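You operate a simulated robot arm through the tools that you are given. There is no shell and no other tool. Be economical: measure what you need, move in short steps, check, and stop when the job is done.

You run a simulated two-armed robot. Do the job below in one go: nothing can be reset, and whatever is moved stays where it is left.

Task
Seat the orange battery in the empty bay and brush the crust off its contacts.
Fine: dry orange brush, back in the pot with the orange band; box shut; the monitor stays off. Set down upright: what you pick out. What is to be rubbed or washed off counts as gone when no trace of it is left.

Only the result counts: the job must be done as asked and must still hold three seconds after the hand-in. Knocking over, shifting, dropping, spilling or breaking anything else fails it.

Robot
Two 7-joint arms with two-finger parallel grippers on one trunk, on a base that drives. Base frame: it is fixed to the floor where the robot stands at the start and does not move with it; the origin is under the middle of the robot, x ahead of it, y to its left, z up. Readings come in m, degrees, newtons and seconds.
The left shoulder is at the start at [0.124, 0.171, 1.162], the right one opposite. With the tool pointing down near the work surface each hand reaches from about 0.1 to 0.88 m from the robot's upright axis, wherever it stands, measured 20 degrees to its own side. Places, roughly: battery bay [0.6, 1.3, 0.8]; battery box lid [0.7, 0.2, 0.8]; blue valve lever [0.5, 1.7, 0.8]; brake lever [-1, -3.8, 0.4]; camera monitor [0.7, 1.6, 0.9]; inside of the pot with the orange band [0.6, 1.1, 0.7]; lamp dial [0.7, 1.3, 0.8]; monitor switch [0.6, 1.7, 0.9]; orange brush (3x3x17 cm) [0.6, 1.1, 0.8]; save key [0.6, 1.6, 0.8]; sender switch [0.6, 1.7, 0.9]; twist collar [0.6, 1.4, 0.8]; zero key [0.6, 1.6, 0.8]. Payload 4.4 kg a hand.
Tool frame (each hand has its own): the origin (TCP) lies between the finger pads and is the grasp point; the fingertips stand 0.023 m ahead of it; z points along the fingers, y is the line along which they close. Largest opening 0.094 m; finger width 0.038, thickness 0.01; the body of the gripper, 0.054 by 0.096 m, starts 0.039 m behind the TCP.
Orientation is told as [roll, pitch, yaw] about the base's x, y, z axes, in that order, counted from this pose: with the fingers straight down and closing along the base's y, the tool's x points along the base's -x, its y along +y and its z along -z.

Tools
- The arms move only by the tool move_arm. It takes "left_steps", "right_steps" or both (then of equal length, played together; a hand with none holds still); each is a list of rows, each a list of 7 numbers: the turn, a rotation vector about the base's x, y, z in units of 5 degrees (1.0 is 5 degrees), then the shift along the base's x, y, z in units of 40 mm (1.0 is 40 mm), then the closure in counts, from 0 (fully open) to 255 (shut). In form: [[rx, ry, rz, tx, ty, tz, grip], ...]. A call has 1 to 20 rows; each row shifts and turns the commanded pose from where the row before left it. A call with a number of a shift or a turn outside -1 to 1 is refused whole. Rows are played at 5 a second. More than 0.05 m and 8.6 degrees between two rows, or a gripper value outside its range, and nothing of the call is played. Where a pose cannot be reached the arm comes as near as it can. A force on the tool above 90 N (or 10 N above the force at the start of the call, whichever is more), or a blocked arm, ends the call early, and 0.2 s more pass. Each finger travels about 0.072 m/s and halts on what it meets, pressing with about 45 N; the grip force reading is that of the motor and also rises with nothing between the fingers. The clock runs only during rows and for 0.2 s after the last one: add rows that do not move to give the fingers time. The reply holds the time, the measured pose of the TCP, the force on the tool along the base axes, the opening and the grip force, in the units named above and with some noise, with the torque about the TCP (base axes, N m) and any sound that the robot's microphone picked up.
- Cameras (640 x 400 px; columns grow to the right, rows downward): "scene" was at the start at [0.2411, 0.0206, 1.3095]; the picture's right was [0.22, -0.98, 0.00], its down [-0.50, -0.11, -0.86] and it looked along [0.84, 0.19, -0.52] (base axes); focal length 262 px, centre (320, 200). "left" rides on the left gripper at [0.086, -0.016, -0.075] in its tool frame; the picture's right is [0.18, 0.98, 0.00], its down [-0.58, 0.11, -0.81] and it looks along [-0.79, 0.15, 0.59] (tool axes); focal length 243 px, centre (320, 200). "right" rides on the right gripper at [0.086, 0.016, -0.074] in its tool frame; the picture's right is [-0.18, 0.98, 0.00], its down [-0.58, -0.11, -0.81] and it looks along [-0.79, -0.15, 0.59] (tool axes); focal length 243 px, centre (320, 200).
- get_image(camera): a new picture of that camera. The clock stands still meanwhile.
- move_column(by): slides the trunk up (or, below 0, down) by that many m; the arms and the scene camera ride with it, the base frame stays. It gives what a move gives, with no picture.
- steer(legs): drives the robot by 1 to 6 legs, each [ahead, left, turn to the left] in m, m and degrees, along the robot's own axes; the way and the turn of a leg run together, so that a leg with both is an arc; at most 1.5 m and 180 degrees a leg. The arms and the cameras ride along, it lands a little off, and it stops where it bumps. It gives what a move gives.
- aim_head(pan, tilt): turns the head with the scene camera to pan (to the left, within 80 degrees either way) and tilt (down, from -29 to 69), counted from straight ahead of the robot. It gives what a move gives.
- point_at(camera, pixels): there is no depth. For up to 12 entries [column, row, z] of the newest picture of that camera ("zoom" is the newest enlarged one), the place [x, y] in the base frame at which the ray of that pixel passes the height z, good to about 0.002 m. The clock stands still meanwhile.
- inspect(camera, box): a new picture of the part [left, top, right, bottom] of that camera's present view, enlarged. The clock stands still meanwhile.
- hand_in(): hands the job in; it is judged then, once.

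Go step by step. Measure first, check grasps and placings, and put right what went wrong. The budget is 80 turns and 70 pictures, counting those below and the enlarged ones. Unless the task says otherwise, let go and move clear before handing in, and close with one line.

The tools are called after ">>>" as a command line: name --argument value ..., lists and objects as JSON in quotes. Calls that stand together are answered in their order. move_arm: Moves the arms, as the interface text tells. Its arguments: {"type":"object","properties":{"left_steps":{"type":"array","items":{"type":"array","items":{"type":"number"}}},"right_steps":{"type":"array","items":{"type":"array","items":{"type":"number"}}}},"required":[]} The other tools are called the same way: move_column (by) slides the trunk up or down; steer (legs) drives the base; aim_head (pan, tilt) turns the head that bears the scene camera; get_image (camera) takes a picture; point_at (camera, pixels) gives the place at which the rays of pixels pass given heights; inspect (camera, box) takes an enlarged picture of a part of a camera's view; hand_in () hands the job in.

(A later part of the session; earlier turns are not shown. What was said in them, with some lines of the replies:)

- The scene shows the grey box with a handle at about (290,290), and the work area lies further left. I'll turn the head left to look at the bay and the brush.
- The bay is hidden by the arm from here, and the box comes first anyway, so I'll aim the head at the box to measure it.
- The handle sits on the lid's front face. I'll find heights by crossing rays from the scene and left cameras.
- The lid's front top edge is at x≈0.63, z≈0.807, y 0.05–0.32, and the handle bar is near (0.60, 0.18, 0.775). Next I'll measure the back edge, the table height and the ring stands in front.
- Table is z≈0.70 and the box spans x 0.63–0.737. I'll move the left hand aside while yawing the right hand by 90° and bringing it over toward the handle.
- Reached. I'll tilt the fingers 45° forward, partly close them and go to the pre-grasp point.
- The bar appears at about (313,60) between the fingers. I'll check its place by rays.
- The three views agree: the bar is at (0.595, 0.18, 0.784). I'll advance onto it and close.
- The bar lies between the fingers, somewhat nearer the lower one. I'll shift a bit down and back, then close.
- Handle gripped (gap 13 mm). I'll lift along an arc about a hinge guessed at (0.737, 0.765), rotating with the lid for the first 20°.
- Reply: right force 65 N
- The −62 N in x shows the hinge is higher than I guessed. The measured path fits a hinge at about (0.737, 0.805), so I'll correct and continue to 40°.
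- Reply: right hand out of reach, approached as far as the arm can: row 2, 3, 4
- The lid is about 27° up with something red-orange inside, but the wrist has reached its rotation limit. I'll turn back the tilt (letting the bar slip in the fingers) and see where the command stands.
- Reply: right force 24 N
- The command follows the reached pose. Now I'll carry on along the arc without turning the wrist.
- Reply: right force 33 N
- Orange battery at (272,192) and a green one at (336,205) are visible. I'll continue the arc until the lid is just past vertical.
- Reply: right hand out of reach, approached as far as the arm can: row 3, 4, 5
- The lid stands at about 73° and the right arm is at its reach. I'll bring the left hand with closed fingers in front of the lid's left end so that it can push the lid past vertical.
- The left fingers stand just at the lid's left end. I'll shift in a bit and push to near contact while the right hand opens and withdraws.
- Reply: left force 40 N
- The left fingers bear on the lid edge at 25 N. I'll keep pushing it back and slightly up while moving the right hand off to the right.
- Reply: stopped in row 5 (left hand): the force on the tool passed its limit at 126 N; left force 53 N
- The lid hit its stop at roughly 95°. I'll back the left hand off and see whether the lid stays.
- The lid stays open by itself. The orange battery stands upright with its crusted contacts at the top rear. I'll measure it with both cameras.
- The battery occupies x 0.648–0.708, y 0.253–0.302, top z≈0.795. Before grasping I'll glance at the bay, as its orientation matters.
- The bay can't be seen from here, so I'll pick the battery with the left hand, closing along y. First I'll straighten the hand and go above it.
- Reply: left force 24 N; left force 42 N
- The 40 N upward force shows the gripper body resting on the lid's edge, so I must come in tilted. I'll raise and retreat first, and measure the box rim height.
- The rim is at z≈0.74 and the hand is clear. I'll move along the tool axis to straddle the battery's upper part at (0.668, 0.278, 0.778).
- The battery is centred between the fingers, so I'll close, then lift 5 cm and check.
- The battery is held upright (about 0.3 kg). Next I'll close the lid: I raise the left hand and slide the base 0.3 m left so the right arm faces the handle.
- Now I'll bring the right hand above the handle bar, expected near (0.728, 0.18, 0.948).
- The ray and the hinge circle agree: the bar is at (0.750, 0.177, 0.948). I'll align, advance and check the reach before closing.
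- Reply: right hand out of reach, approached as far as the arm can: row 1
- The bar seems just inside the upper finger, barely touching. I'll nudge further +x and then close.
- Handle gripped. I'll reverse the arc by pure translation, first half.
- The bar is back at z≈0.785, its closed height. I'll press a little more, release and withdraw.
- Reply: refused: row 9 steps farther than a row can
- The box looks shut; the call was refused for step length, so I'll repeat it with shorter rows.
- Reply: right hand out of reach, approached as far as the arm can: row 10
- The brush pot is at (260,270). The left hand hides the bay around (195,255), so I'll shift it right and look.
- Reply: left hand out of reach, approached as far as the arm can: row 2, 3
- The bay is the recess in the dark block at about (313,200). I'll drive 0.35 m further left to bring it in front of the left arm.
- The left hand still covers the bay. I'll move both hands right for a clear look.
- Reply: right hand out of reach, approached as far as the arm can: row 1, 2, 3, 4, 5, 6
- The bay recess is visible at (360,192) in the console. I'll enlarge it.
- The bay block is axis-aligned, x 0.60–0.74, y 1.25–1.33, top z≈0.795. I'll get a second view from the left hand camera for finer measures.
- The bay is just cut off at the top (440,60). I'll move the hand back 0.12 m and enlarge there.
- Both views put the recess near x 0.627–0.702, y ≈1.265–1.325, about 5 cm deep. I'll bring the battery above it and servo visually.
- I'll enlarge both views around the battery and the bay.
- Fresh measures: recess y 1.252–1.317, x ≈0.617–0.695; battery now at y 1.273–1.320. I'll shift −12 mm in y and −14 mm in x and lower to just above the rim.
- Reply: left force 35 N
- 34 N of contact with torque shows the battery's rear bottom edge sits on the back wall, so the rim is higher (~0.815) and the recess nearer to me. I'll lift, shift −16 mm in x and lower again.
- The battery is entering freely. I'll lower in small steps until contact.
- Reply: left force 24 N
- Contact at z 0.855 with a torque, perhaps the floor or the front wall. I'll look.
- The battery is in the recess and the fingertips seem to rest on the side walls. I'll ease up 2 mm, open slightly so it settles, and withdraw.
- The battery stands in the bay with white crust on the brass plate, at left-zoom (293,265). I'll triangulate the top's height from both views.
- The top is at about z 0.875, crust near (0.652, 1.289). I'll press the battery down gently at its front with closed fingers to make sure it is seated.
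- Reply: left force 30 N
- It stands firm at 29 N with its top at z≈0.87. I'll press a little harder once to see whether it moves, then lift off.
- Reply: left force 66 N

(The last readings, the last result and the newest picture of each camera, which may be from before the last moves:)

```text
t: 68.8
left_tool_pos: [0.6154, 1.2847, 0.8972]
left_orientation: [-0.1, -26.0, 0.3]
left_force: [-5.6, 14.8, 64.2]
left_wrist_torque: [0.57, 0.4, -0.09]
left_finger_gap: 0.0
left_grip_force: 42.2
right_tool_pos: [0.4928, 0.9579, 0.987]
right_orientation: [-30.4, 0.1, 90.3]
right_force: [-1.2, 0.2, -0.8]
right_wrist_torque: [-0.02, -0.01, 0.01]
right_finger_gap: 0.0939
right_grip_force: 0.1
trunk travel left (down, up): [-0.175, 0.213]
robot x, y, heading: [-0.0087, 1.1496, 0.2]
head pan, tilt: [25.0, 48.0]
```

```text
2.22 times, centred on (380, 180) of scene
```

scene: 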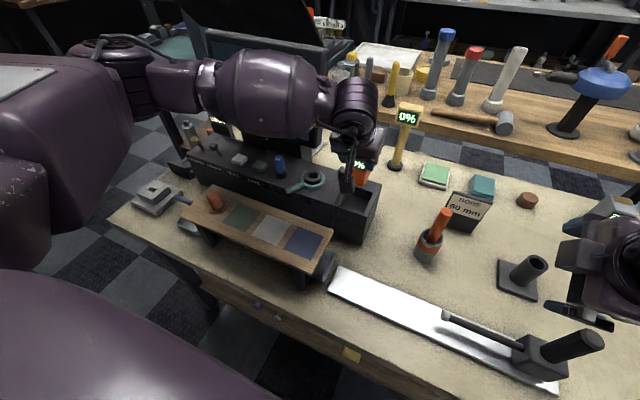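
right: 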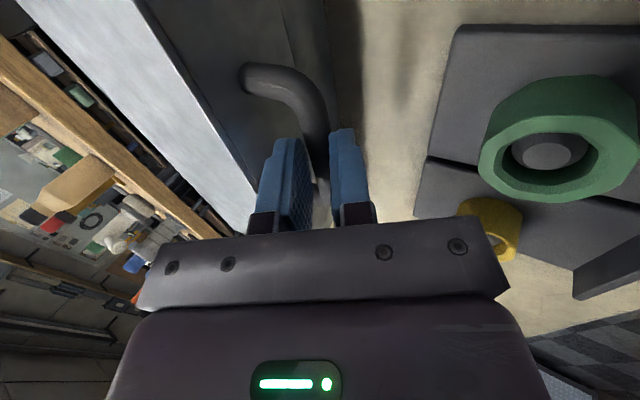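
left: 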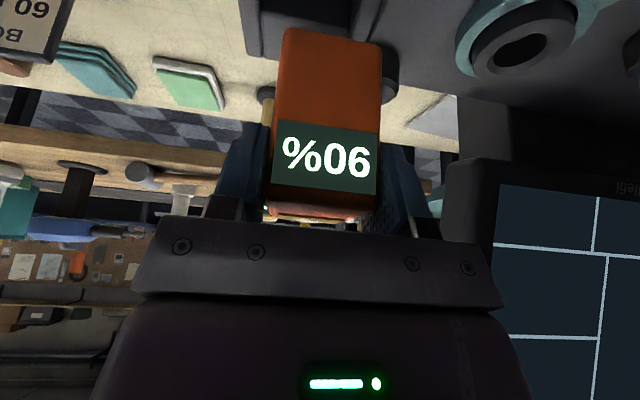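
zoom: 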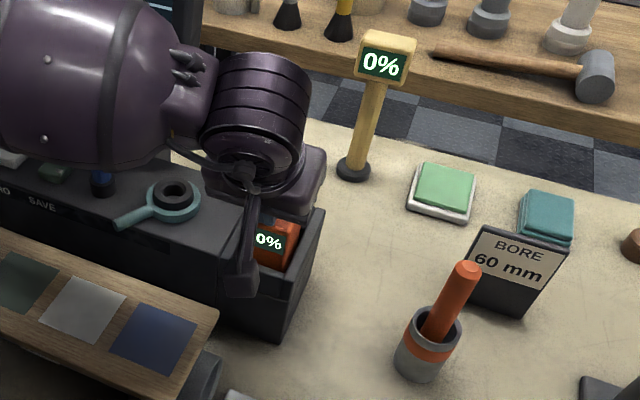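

The battery is firmly seated. Next is the brush: I'll move the right hand off to the right (unwinding its yaw) and bring the left hand back over the pot for a look.

>>> move_arm --left_steps '[[0, 0, 0, 0, 0, 0.5, 255], [0, 0, 0, 0, 0, 1, 255], [0, 0, 0, -0.3, 0, 0.8, 255], [0, 0, 0, 0, 0, 0, 0], [0, 0, 0, 0, 0, 0, 0], [0, 0, 0, 0, 0, 0, 0], [0, 0, 0, 0, 0, 0, 0], [0, 0, 0, 0, 0, 0, 0], [0, 0, 0, 0, 0, 0, 0], [0, 0, 0, -0.4, -0.6, 0.2, 0], [0, 0, 0, -0.4, -0.6, 0.2, 0], [0, 0, 0, -0.4, -0.6, 0.2, 0], [0, 0, 0, -0.4, -0.6, 0.2, 0], [0, 0, 0, -0.4, -0.6, 0.2, 0], [0, 0, 0, -0.4, -0.6, 0.2, 0], [0, 0, 0, -0.4, -0.6, 0, 0], [0, 0, 0, 0, 0, 0, 0], [0, 0, 0, 0, 0, 0, 0]]' --right_steps '[[0, 0, -1, 0, 0, 0, 0], [0, 0, -1, 0, 0, 0, 0], [0, 0, -1, 0, 0, 0, 0], [0, 0, -1, 0, -0.3, 0, 0], [0, 0, -1, 0, -0.3, 0, 0], [0, 0, -1, 0, -0.3, 0, 0], [0, 0, -1, 0, -0.6, 0, 0], [0, 0, -1, 0, -0.6, 0, 0], [0, 0, -1, 0, -0.6, 0, 0], [0, 0, -1, 0, -0.6, 0, 0], [0, 0, -1, 0, -0.6, 0, 0], [0, 0, -1, 0, -0.6, 0, 0], [0, 0, -1, 0, -0.6, 0, 0], [0, 0, -1, 0, -0.6, 0, 0], [0, 0, -1, 0, -0.6, 0, 0], [0, 0, -1, 0, -0.3, 0, 0], [0, 0, -1, 0, 0, 0, 0], [0, 0, -1, 0, 0, 0, 0]]'

>>> aim_head --pan 10 --tilt 48

>>> get_image --camera "scene"

>>> get_image --camera "left"

```text
t: 72.6
left_tool_pos: [0.4914, 1.1169, 1.0263]
left_orientation: [0.2, -25.0, 0.2]
left_force: [0.7, -0.2, 0.1]
left_wrist_torque: [-0.03, 0.02, 0.0]
left_finger_gap: 0.094
left_grip_force: 0.1
right_tool_pos: [0.4963, 0.6927, 0.9826]
right_orientation: [-30.5, -0.1, 0.0]
right_force: [0.0, 0.1, -0.2]
right_wrist_torque: [0.01, 0.0, 0.0]
right_finger_gap: 0.094
right_grip_force: 0.0
trunk travel left (down, up): [-0.175, 0.213]
robot x, y, heading: [-0.0042, 1.1486, 0.2]
head pan, tilt: [25.0, 48.0]
```

```text
t: 73.4
left_tool_pos: [0.4931, 1.1169, 1.0258]
left_orientation: [0.3, -24.9, 0.1]
left_force: [-0.7, -0.1, -0.7]
left_wrist_torque: [0.01, -0.01, -0.02]
left_finger_gap: 0.094
left_grip_force: 0.1
right_tool_pos: [0.4963, 0.6929, 0.9822]
right_orientation: [-30.5, 0.0, 0.3]
right_force: [-0.3, -0.7, -0.4]
right_wrist_torque: [-0.02, -0.01, 0.03]
right_finger_gap: 0.094
right_grip_force: 0.0
trunk travel left (down, up): [-0.175, 0.213]
robot x, y, heading: [-0.0079, 1.151, 0.3]
head pan, tilt: [10.0, 48.0]
```

```text
9 pictures are left
```

scene: 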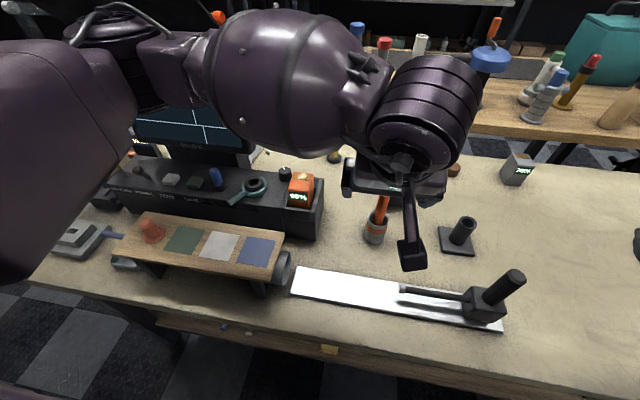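

```text
8 pictures are left
```

left: 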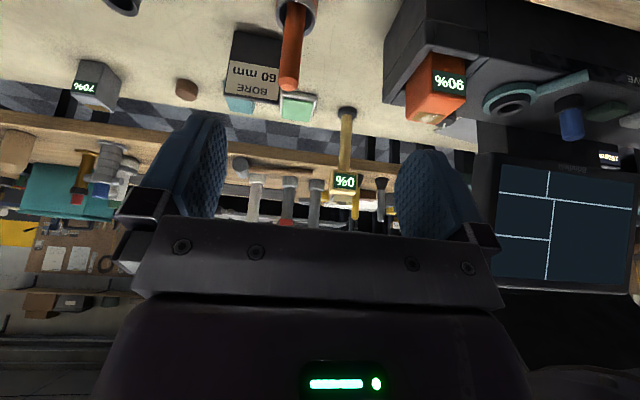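

The brush handle top is at (290,85) in the left view and (468,266) in the last enlarged scene view. I'll cross the rays.

>>> point_at --camera "left" --pixels '[[290, 83, 0.84], [290, 83, 0.88], [290, 83, 0.92], [295, 10, 0.78], [295, 10, 0.8]]'

>>> point_at --camera "zoom" --pixels '[[468, 268, 0.84], [468, 268, 0.88], [468, 268, 0.92], [441, 328, 0.78], [441, 328, 0.8], [436, 326, 0.78], [418, 372, 0.7]]'

```text
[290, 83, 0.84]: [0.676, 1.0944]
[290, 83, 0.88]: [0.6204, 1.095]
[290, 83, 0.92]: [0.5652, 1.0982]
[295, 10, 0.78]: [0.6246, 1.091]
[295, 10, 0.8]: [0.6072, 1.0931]
```

```text
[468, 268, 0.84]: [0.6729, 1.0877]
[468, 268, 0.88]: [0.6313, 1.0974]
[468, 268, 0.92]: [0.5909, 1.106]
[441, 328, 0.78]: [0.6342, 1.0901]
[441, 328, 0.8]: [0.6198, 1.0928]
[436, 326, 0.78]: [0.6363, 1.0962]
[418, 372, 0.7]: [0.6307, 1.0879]
```

The handle leans slightly: pot rim near (0.632, 1.092, 0.78), top near (0.66, 1.094, 0.85). I'll set the hand vertical above it and descend with moderately open fingers.

>>> move_arm --left_steps '[[0, 1, 0, 0.795, -0.12, -0.38, 60], [0, 1, 0, 0.795, -0.12, -0.38, 60], [0, 1, 0, 0.795, -0.12, -0.38, 60], [0, 1, 0, 0.795, -0.12, -0.38, 60], [0, 1, 0, 0.795, -0.12, -0.38, 60]]'

>>> get_image --camera "left"

>>> point_at --camera "left" --pixels '[[320, 60, 0.85], [320, 60, 0.78]]'

```text
t: 74.6
left_tool_pos: [0.6517, 1.0943, 0.9489]
left_orientation: [0.3, 0.1, 0.0]
left_force: [1.0, 0.9, 0.0]
left_wrist_torque: [-0.01, 0.02, -0.01]
left_finger_gap: 0.072
left_grip_force: 0.1
right_tool_pos: [0.4962, 0.6935, 0.9822]
right_orientation: [-30.5, 0.1, 0.2]
right_force: [0.8, 0.0, 1.1]
right_wrist_torque: [-0.02, 0.0, -0.02]
right_finger_gap: 0.094
right_grip_force: 0.1
trunk travel left (down, up): [-0.175, 0.213]
robot x, y, heading: [-0.0056, 1.1484, 0.4]
head pan, tilt: [10.0, 48.0]
```

```text
7 pictures are left
```

left: 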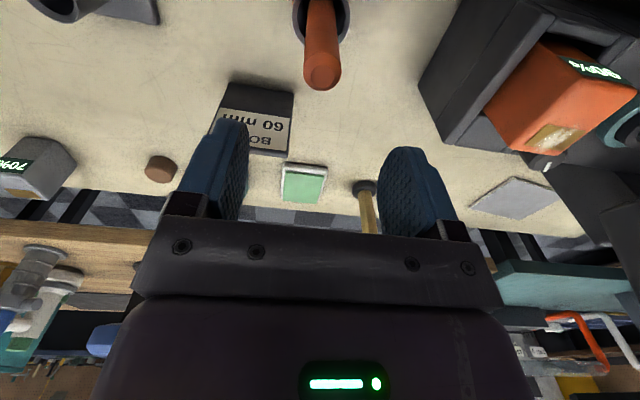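

```text
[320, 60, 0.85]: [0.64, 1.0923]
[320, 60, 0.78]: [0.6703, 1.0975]
```

>>> point_at --camera "left" --pixels '[[322, 72, 0.84], [322, 72, 0.86], [322, 72, 0.88], [321, 17, 0.77], [321, 17, 0.79]]'

```text
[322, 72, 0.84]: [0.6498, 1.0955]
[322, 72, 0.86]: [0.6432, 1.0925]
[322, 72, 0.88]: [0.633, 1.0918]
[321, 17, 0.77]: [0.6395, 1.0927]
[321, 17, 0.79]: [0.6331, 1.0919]
```

Three rays agree: handle top at (0.642, 1.093, 0.865), nearly upright. I'll descend to z 0.838 and close.

>>> move_arm --left_steps '[[0, 0, 0, -0.28, -0.03, -0.6, 60], [0, 0, 0, 0, 0, -0.75, 60], [0, 0, 0, 0, 0, -0.75, 60], [0, 0, 0, 0, 0, -0.67, 60], [0, 0, 0, 0, 0, 0, 255], [0, 0, 0, 0, 0, 0, 255], [0, 0, 0, 0, 0, 0, 255], [0, 0, 0, 0, 0, 0, 255]]'

```text
t: 76.4
left_tool_pos: [0.6399, 1.0916, 0.8394]
left_orientation: [0.2, 0.0, 0.1]
left_force: [-0.1, -0.4, 0.6]
left_wrist_torque: [-0.05, 0.03, -0.05]
left_finger_gap: 0.0234
left_grip_force: 45.5
right_tool_pos: [0.4954, 0.6935, 0.9821]
right_orientation: [-30.5, 0.0, 0.1]
right_force: [-0.1, -0.1, 0.2]
right_wrist_torque: [0.01, 0.01, 0.01]
right_finger_gap: 0.0937
right_grip_force: 0.0
trunk travel left (down, up): [-0.175, 0.213]
robot x, y, heading: [-0.0048, 1.1503, 0.4]
head pan, tilt: [10.0, 48.0]
```

Handle gripped (gap 23 mm). I'll query the crust's place from the last picture and lift the brush straight out.

>>> point_at --camera "left" --pixels '[[555, 137, 0.87], [528, 140, 0.87], [560, 152, 0.87], [580, 130, 0.87], [545, 122, 0.87]]'

>>> point_at --camera "scene" --pixels '[[303, 176, 0.87], [295, 176, 0.87], [312, 177, 0.87]]'

>>> move_arm --left_steps '[[0, 0, 0, 0, 0, 0.5, 255], [0, 0, 0, 0, 0, 1, 255], [0, 0, 0, 0, 0, 1, 255], [0, 0, 0, 0, 0, 1, 255], [0, 0, 0, 0, 0, 1, 255], [0, 0, 0, 0, 0, 0.5, 255]]'

>>> get_image --camera "scene"

```text
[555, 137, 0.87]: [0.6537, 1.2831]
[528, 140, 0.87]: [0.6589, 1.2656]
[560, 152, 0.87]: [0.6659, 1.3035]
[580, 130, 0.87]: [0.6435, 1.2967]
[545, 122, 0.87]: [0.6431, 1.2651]
```

```text
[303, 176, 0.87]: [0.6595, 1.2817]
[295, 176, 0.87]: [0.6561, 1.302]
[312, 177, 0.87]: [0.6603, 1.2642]
```

```text
t: 77.8
left_tool_pos: [0.639, 1.0933, 1.0392]
left_orientation: [0.2, -0.1, 0.1]
left_force: [-0.2, -0.3, -0.4]
left_wrist_torque: [0.0, 0.02, 0.01]
left_finger_gap: 0.0234
left_grip_force: 45.0
right_tool_pos: [0.4955, 0.6921, 0.9825]
right_orientation: [-30.5, 0.1, 0.1]
right_force: [0.2, 0.3, -0.1]
right_wrist_torque: [-0.03, -0.01, -0.01]
right_finger_gap: 0.094
right_grip_force: 0.1
trunk travel left (down, up): [-0.175, 0.213]
robot x, y, heading: [-0.0013, 1.1514, 0.2]
head pan, tilt: [10.0, 48.0]
```

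```text
6 pictures are left
```

scene: 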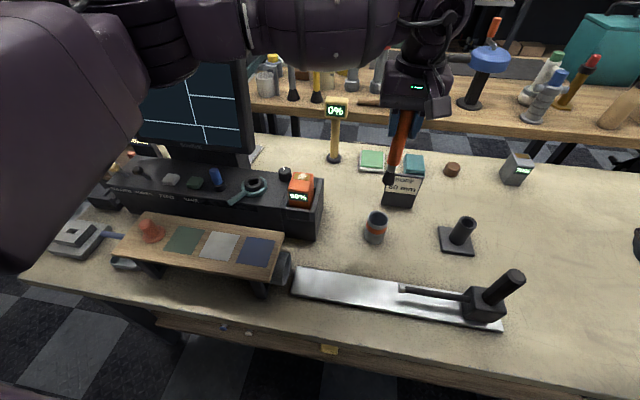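

The brush is out, its black bristle tip at (389,184); crust centre ≈ (0.655, 1.284). I'll query the tip position and the pot's mouth.

>>> point_at --camera "scene" --pixels '[[389, 184, 0.89], [389, 184, 0.904], [389, 184, 0.92], [377, 218, 0.77], [377, 218, 0.78], [302, 177, 0.868], [408, 115, 1.02]]'

```text
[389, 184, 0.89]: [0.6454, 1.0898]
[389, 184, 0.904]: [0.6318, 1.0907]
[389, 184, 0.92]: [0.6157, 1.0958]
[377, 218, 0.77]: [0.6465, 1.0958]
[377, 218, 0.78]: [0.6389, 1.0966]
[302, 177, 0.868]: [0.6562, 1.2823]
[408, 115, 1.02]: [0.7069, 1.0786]
```

Brush tip is about (−6, −2, −135) mm from the TCP. I'll carry it over the crust and lower to light contact.

>>> move_arm --left_steps '[[0, 0, 0, 0.11, 0.955, 0, 255], [0, 0, 0, 0.11, 0.955, 0, 255], [0, 0, 0, 0.11, 0.955, 0, 255], [0, 0, 0, 0.11, 0.955, 0, 255], [0, 0, 0, 0.11, 0.955, 0, 255], [0, 0, 0, 0, 0, -0.5, 255], [0, 0, 0, 0, 0, -0.25, 255], [0, 0, 0, 0, 0, -0.15, 255], [0, 0, 0, 0, 0, -0.05, 255]]'

```text
t: 79.8
left_tool_pos: [0.6599, 1.2861, 1.0041]
left_orientation: [0.2, -0.2, 0.4]
left_force: [-1.6, 1.2, 9.4]
left_wrist_torque: [0.12, 0.24, 0.0]
left_finger_gap: 0.0232
left_grip_force: 45.3
right_tool_pos: [0.4942, 0.6936, 0.9832]
right_orientation: [-30.5, -0.2, 0.4]
right_force: [0.8, -0.6, 0.9]
right_wrist_torque: [-0.01, -0.01, 0.0]
right_finger_gap: 0.0938
right_grip_force: 0.1
trunk travel left (down, up): [-0.175, 0.213]
robot x, y, heading: [-0.0024, 1.148, 0.2]
head pan, tilt: [10.0, 48.0]
```

Light contact at 9 N. Now zig-zag strokes of ±18 mm along y at three x offsets.

>>> move_arm --left_steps '[[0, 0, 0, 0, 0.45, 0, 255], [0, 0, 0, 0, -0.45, 0, 255], [0, 0, 0, 0, -0.45, 0, 255], [0, 0, 0, 0, 0.45, 0, 255], [0, 0, 0, 0, 0.45, 0, 255], [0, 0, 0, -0.25, 0, 0, 255], [0, 0, 0, 0, -0.45, 0, 255], [0, 0, 0, 0, -0.45, 0, 255], [0, 0, 0, 0, 0.45, 0, 255], [0, 0, 0, 0, 0.45, 0, 255], [0, 0, 0, 0.5, 0, 0, 255], [0, 0, 0, 0, -0.45, 0, 255], [0, 0, 0, 0, -0.45, 0, 255], [0, 0, 0, 0, 0.45, 0, 255], [0, 0, 0, 0, 0.45, 0, 255], [0, 0, 0, -0.25, 0, 0, 255], [0, 0, 0, 0, -0.45, 0, 255], [0, 0, 0, 0, -0.45, 0, 255], [0, 0, 0, 0, 0.45, 0, 255]]'

>>> inspect --camera "left" --box '[230, 0, 430, 125]'

```text
t: 83.8
left_tool_pos: [0.6613, 1.2827, 1.0009]
left_orientation: [0.3, 0.1, 0.2]
left_force: [-0.5, -0.7, 12.8]
left_wrist_torque: [-0.17, -0.07, -0.02]
left_finger_gap: 0.0233
left_grip_force: 44.8
right_tool_pos: [0.4946, 0.6936, 0.9819]
right_orientation: [-30.5, -0.1, 0.3]
right_force: [0.1, 0.1, -0.3]
right_wrist_torque: [-0.04, 0.01, -0.01]
right_finger_gap: 0.0941
right_grip_force: 0.0
trunk travel left (down, up): [-0.175, 0.213]
robot x, y, heading: [-0.0041, 1.1495, 0.4]
head pan, tilt: [10.0, 48.0]
```

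```text
3.20 times, centred on (330, 62) of left
```

zoom: 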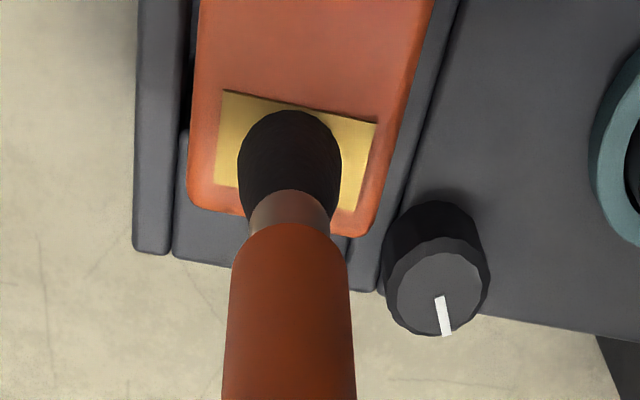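

The visible plate is clean. I'll do a short set of x-wise strokes too, lift off, and check the part the brush covered.

>>> move_arm --left_steps '[[0, 0, 0, 0.3, 0, 0, 255], [0, 0, 0, -0.6, 0, 0, 255], [0, 0, 0, 0.3, 0.4, 0, 255], [0, 0, 0, 0.3, 0, 0, 255], [0, 0, 0, -0.6, 0, 0, 255], [0, 0, 0, 0.3, -0.4, 0, 255], [0, 0, 0, 0.3, -0.4, 0, 255], [0, 0, 0, -0.6, 0, 0, 255], [0, 0, 0, 0.3, 0, 0, 255], [0, 0, 0, 0, 0.4, 0, 255], [0, 0, 0, 0, 0, 0.9, 255], [0, 0, 0, 0, -0.9, 0.3, 255], [0, 0, 0, 0, -0.9, 0, 255]]'

>>> inspect --camera "left" --box '[310, 0, 510, 125]'

```text
t: 86.6
left_tool_pos: [0.6633, 1.2076, 1.0576]
left_orientation: [0.1, -0.5, 0.1]
left_force: [0.0, -0.3, -0.6]
left_wrist_torque: [0.02, 0.0, 0.01]
left_finger_gap: 0.0231
left_grip_force: 45.2
right_tool_pos: [0.4941, 0.6897, 0.9864]
right_orientation: [-30.5, -0.4, 0.1]
right_force: [-0.2, 0.0, -0.4]
right_wrist_torque: [0.01, -0.01, 0.04]
right_finger_gap: 0.0939
right_grip_force: 0.0
trunk travel left (down, up): [-0.175, 0.213]
robot x, y, heading: [-0.0015, 1.1465, 0.1]
head pan, tilt: [10.0, 48.0]
```

```text
3.20 times, centred on (410, 62) of left
```

zoom: 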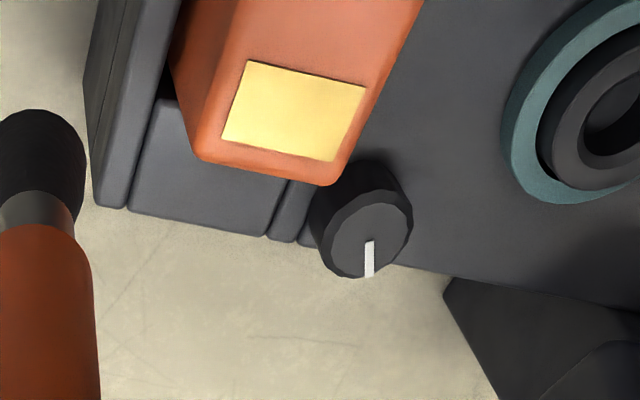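

The contact plate is spotless. Now back to the pot: I'll return above it and lower the tip to just over the mouth for a check.

>>> move_arm --left_steps '[[0, 0, 0, -0.195, -0.96, 0, 255], [0, 0, 0, -0.195, -0.96, 0, 255], [0, 0, 0, -0.195, -0.95, 0, 255], [0, 0, 0, 0, 0, -0.8, 255], [0, 0, 0, 0, 0, -0.8, 255], [0, 0, 0, 0, 0, -0.8, 255], [0, 0, 0, 0, 0, -0.6, 255], [0, 0, 0, 0, 0, 0, 255]]'

>>> inspect --camera "left" --box '[230, 0, 430, 125]'

```text
t: 88.4
left_tool_pos: [0.6392, 1.0963, 0.9283]
left_orientation: [0.3, -0.1, 0.2]
left_force: [0.1, -0.1, -0.4]
left_wrist_torque: [0.02, 0.01, -0.01]
left_finger_gap: 0.0236
left_grip_force: 45.2
right_tool_pos: [0.4962, 0.6928, 0.9826]
right_orientation: [-30.5, 0.0, 0.2]
right_force: [-0.6, 1.0, -0.1]
right_wrist_torque: [-0.05, 0.0, -0.02]
right_finger_gap: 0.0944
right_grip_force: 0.0
trunk travel left (down, up): [-0.175, 0.213]
robot x, y, heading: [-0.0079, 1.1488, 0.2]
head pan, tilt: [10.0, 48.0]
```

```text
3.20 times, centred on (330, 62) of left
```

zoom: 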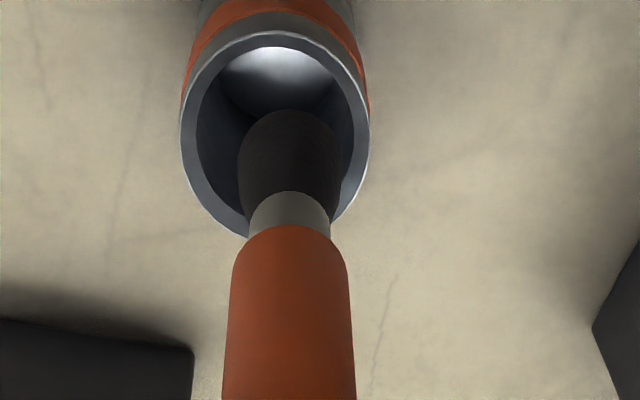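

The tip is over the mouth, slightly left of centre. I'll correct −4 mm in y and lower to the original depth.

>>> move_arm --left_steps '[[0, 0, 0, 0, -0.1, 0, 255], [0, 0, 0, 0, 0, -0.5, 255], [0, 0, 0, 0, 0, -0.5, 255], [0, 0, 0, 0, 0, -0.5, 255], [0, 0, 0, 0, 0, -0.4, 255], [0, 0, 0, 0, 0, -0.23, 255], [0, 0, 0, 0, 0, 0, 255]]'

```text
t: 90.0
left_tool_pos: [0.6383, 1.0936, 0.8431]
left_orientation: [0.2, 0.0, 0.1]
left_force: [0.6, -0.4, 0.0]
left_wrist_torque: [0.0, 0.01, 0.02]
left_finger_gap: 0.0234
left_grip_force: 44.6
right_tool_pos: [0.4959, 0.6927, 0.9832]
right_orientation: [-30.5, 0.0, 0.2]
right_force: [0.6, -0.3, 0.0]
right_wrist_torque: [0.04, -0.01, -0.01]
right_finger_gap: 0.0937
right_grip_force: 0.1
trunk travel left (down, up): [-0.175, 0.213]
robot x, y, heading: [-0.0065, 1.1473, 0.2]
head pan, tilt: [10.0, 48.0]
```

No resistance. I'll lower the last 4 mm, release and rise clear.

>>> move_arm --left_steps '[[0, 0, 0, 0, 0, -0.08, 255], [0, 0, 0, 0, 0, 0, 255], [0, 0, 0, 0, 0, 0, 180], [0, 0, 0, 0, 0, 0, 100], [0, 0, 0, 0, 0, 0, 60], [0, 0, 0, 0, 0, 0, 60], [0, 0, 0, 0, 0, 0.5, 60], [0, 0, 0, 0, 0, 1, 60], [0, 0, 0, 0, 0, 1, 60], [0, 0, 0, 0, 0, 1, 60], [0, 0, 0, -0.8, 0, 0.6, 60], [0, 0, 0, -1, 0, 0.4, 60], [0, 0, 0, -1, 0, 0.2, 60]]'

>>> aim_head --pan 16 --tilt 44

>>> get_image --camera "scene"

```text
t: 92.8
left_tool_pos: [0.5268, 1.0921, 1.0292]
left_orientation: [0.3, 0.0, 0.1]
left_force: [-0.6, 0.4, 1.0]
left_wrist_torque: [0.03, -0.03, -0.01]
left_finger_gap: 0.0716
left_grip_force: 0.1
right_tool_pos: [0.4949, 0.6924, 0.9831]
right_orientation: [-30.5, 0.0, 0.2]
right_force: [-1.0, -0.7, 1.1]
right_wrist_torque: [-0.04, -0.03, -0.01]
right_finger_gap: 0.094
right_grip_force: 0.0
trunk travel left (down, up): [-0.175, 0.213]
robot x, y, heading: [-0.0086, 1.1486, 0.3]
head pan, tilt: [10.0, 48.0]
```

```text
t: 93.4
left_tool_pos: [0.5263, 1.0924, 1.03]
left_orientation: [0.1, 0.1, 0.1]
left_force: [0.2, -0.6, 0.6]
left_wrist_torque: [0.0, 0.02, 0.0]
left_finger_gap: 0.072
left_grip_force: 0.1
right_tool_pos: [0.4959, 0.693, 0.9819]
right_orientation: [-30.5, 0.0, 0.1]
right_force: [-0.2, 0.1, 0.0]
right_wrist_torque: [-0.01, 0.03, 0.01]
right_finger_gap: 0.0939
right_grip_force: 0.1
trunk travel left (down, up): [-0.175, 0.213]
robot x, y, heading: [-0.0053, 1.1468, -0.1]
head pan, tilt: [16.0, 44.0]
```

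```text
2 pictures are left
```

scene: 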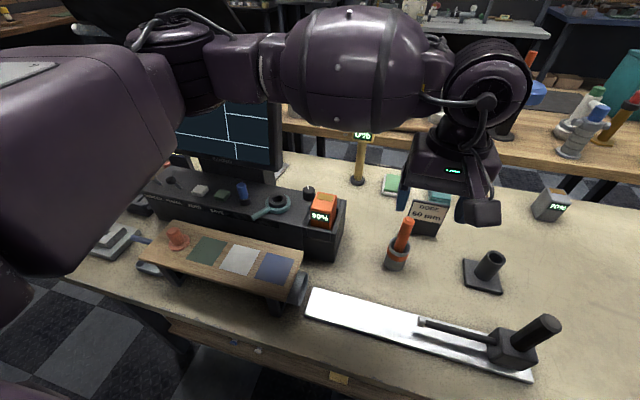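

Battery at (323,210) and brush in the pot at (400,243) are in place. I'll use the last two pictures to check the monitor and the shut box.

>>> inspect --camera "scene" --box '[140, 80, 350, 270]'

>>> aim_head --pan -55 --tilt 30

>>> get_image --camera "scene"

```text
2.11 times, centred on (245, 175) of scene
```

zoom: 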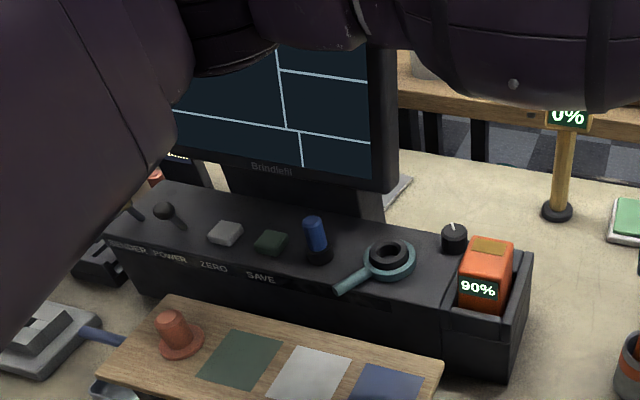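

```text
t: 94.9
left_tool_pos: [0.5276, 1.0905, 1.0287]
left_orientation: [0.1, -0.1, 0.1]
left_force: [-0.9, -0.2, -0.6]
left_wrist_torque: [0.02, 0.02, 0.0]
left_finger_gap: 0.0719
left_grip_force: 0.1
right_tool_pos: [0.4953, 0.6933, 0.9822]
right_orientation: [-30.5, 0.0, 0.2]
right_force: [-0.4, 0.0, -0.3]
right_wrist_torque: [-0.02, 0.0, 0.01]
right_finger_gap: 0.0941
right_grip_force: 0.0
trunk travel left (down, up): [-0.175, 0.213]
robot x, y, heading: [-0.0054, 1.1493, 0.4]
head pan, tilt: [-55.0, 30.0]
```

```text
0 pictures are left
```

scene: 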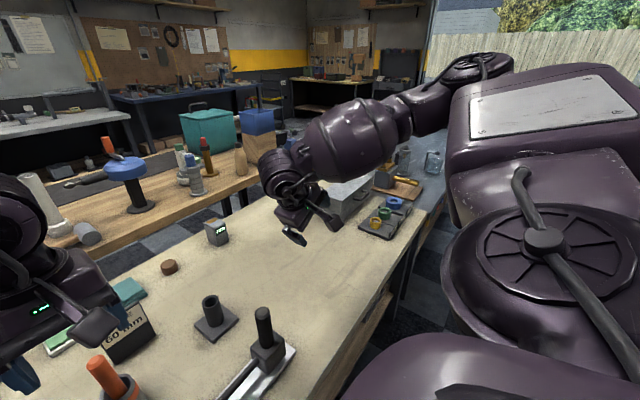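

The box at (350,198) is shut, the battery is seated with a clean plate, and the brush is back in its pot. The monitor shows the same dark screen as when I first saw it, and I never touched its switch. Both hands are clear, so I'm handing in.

>>> hand_in

```text
The job is handed in.
```

I handed the job in: the orange battery is seated in the bay, its contacts are brushed clean, the brush is back in the pot with the orange band, the box is shut and I never touched the monitor's switch.
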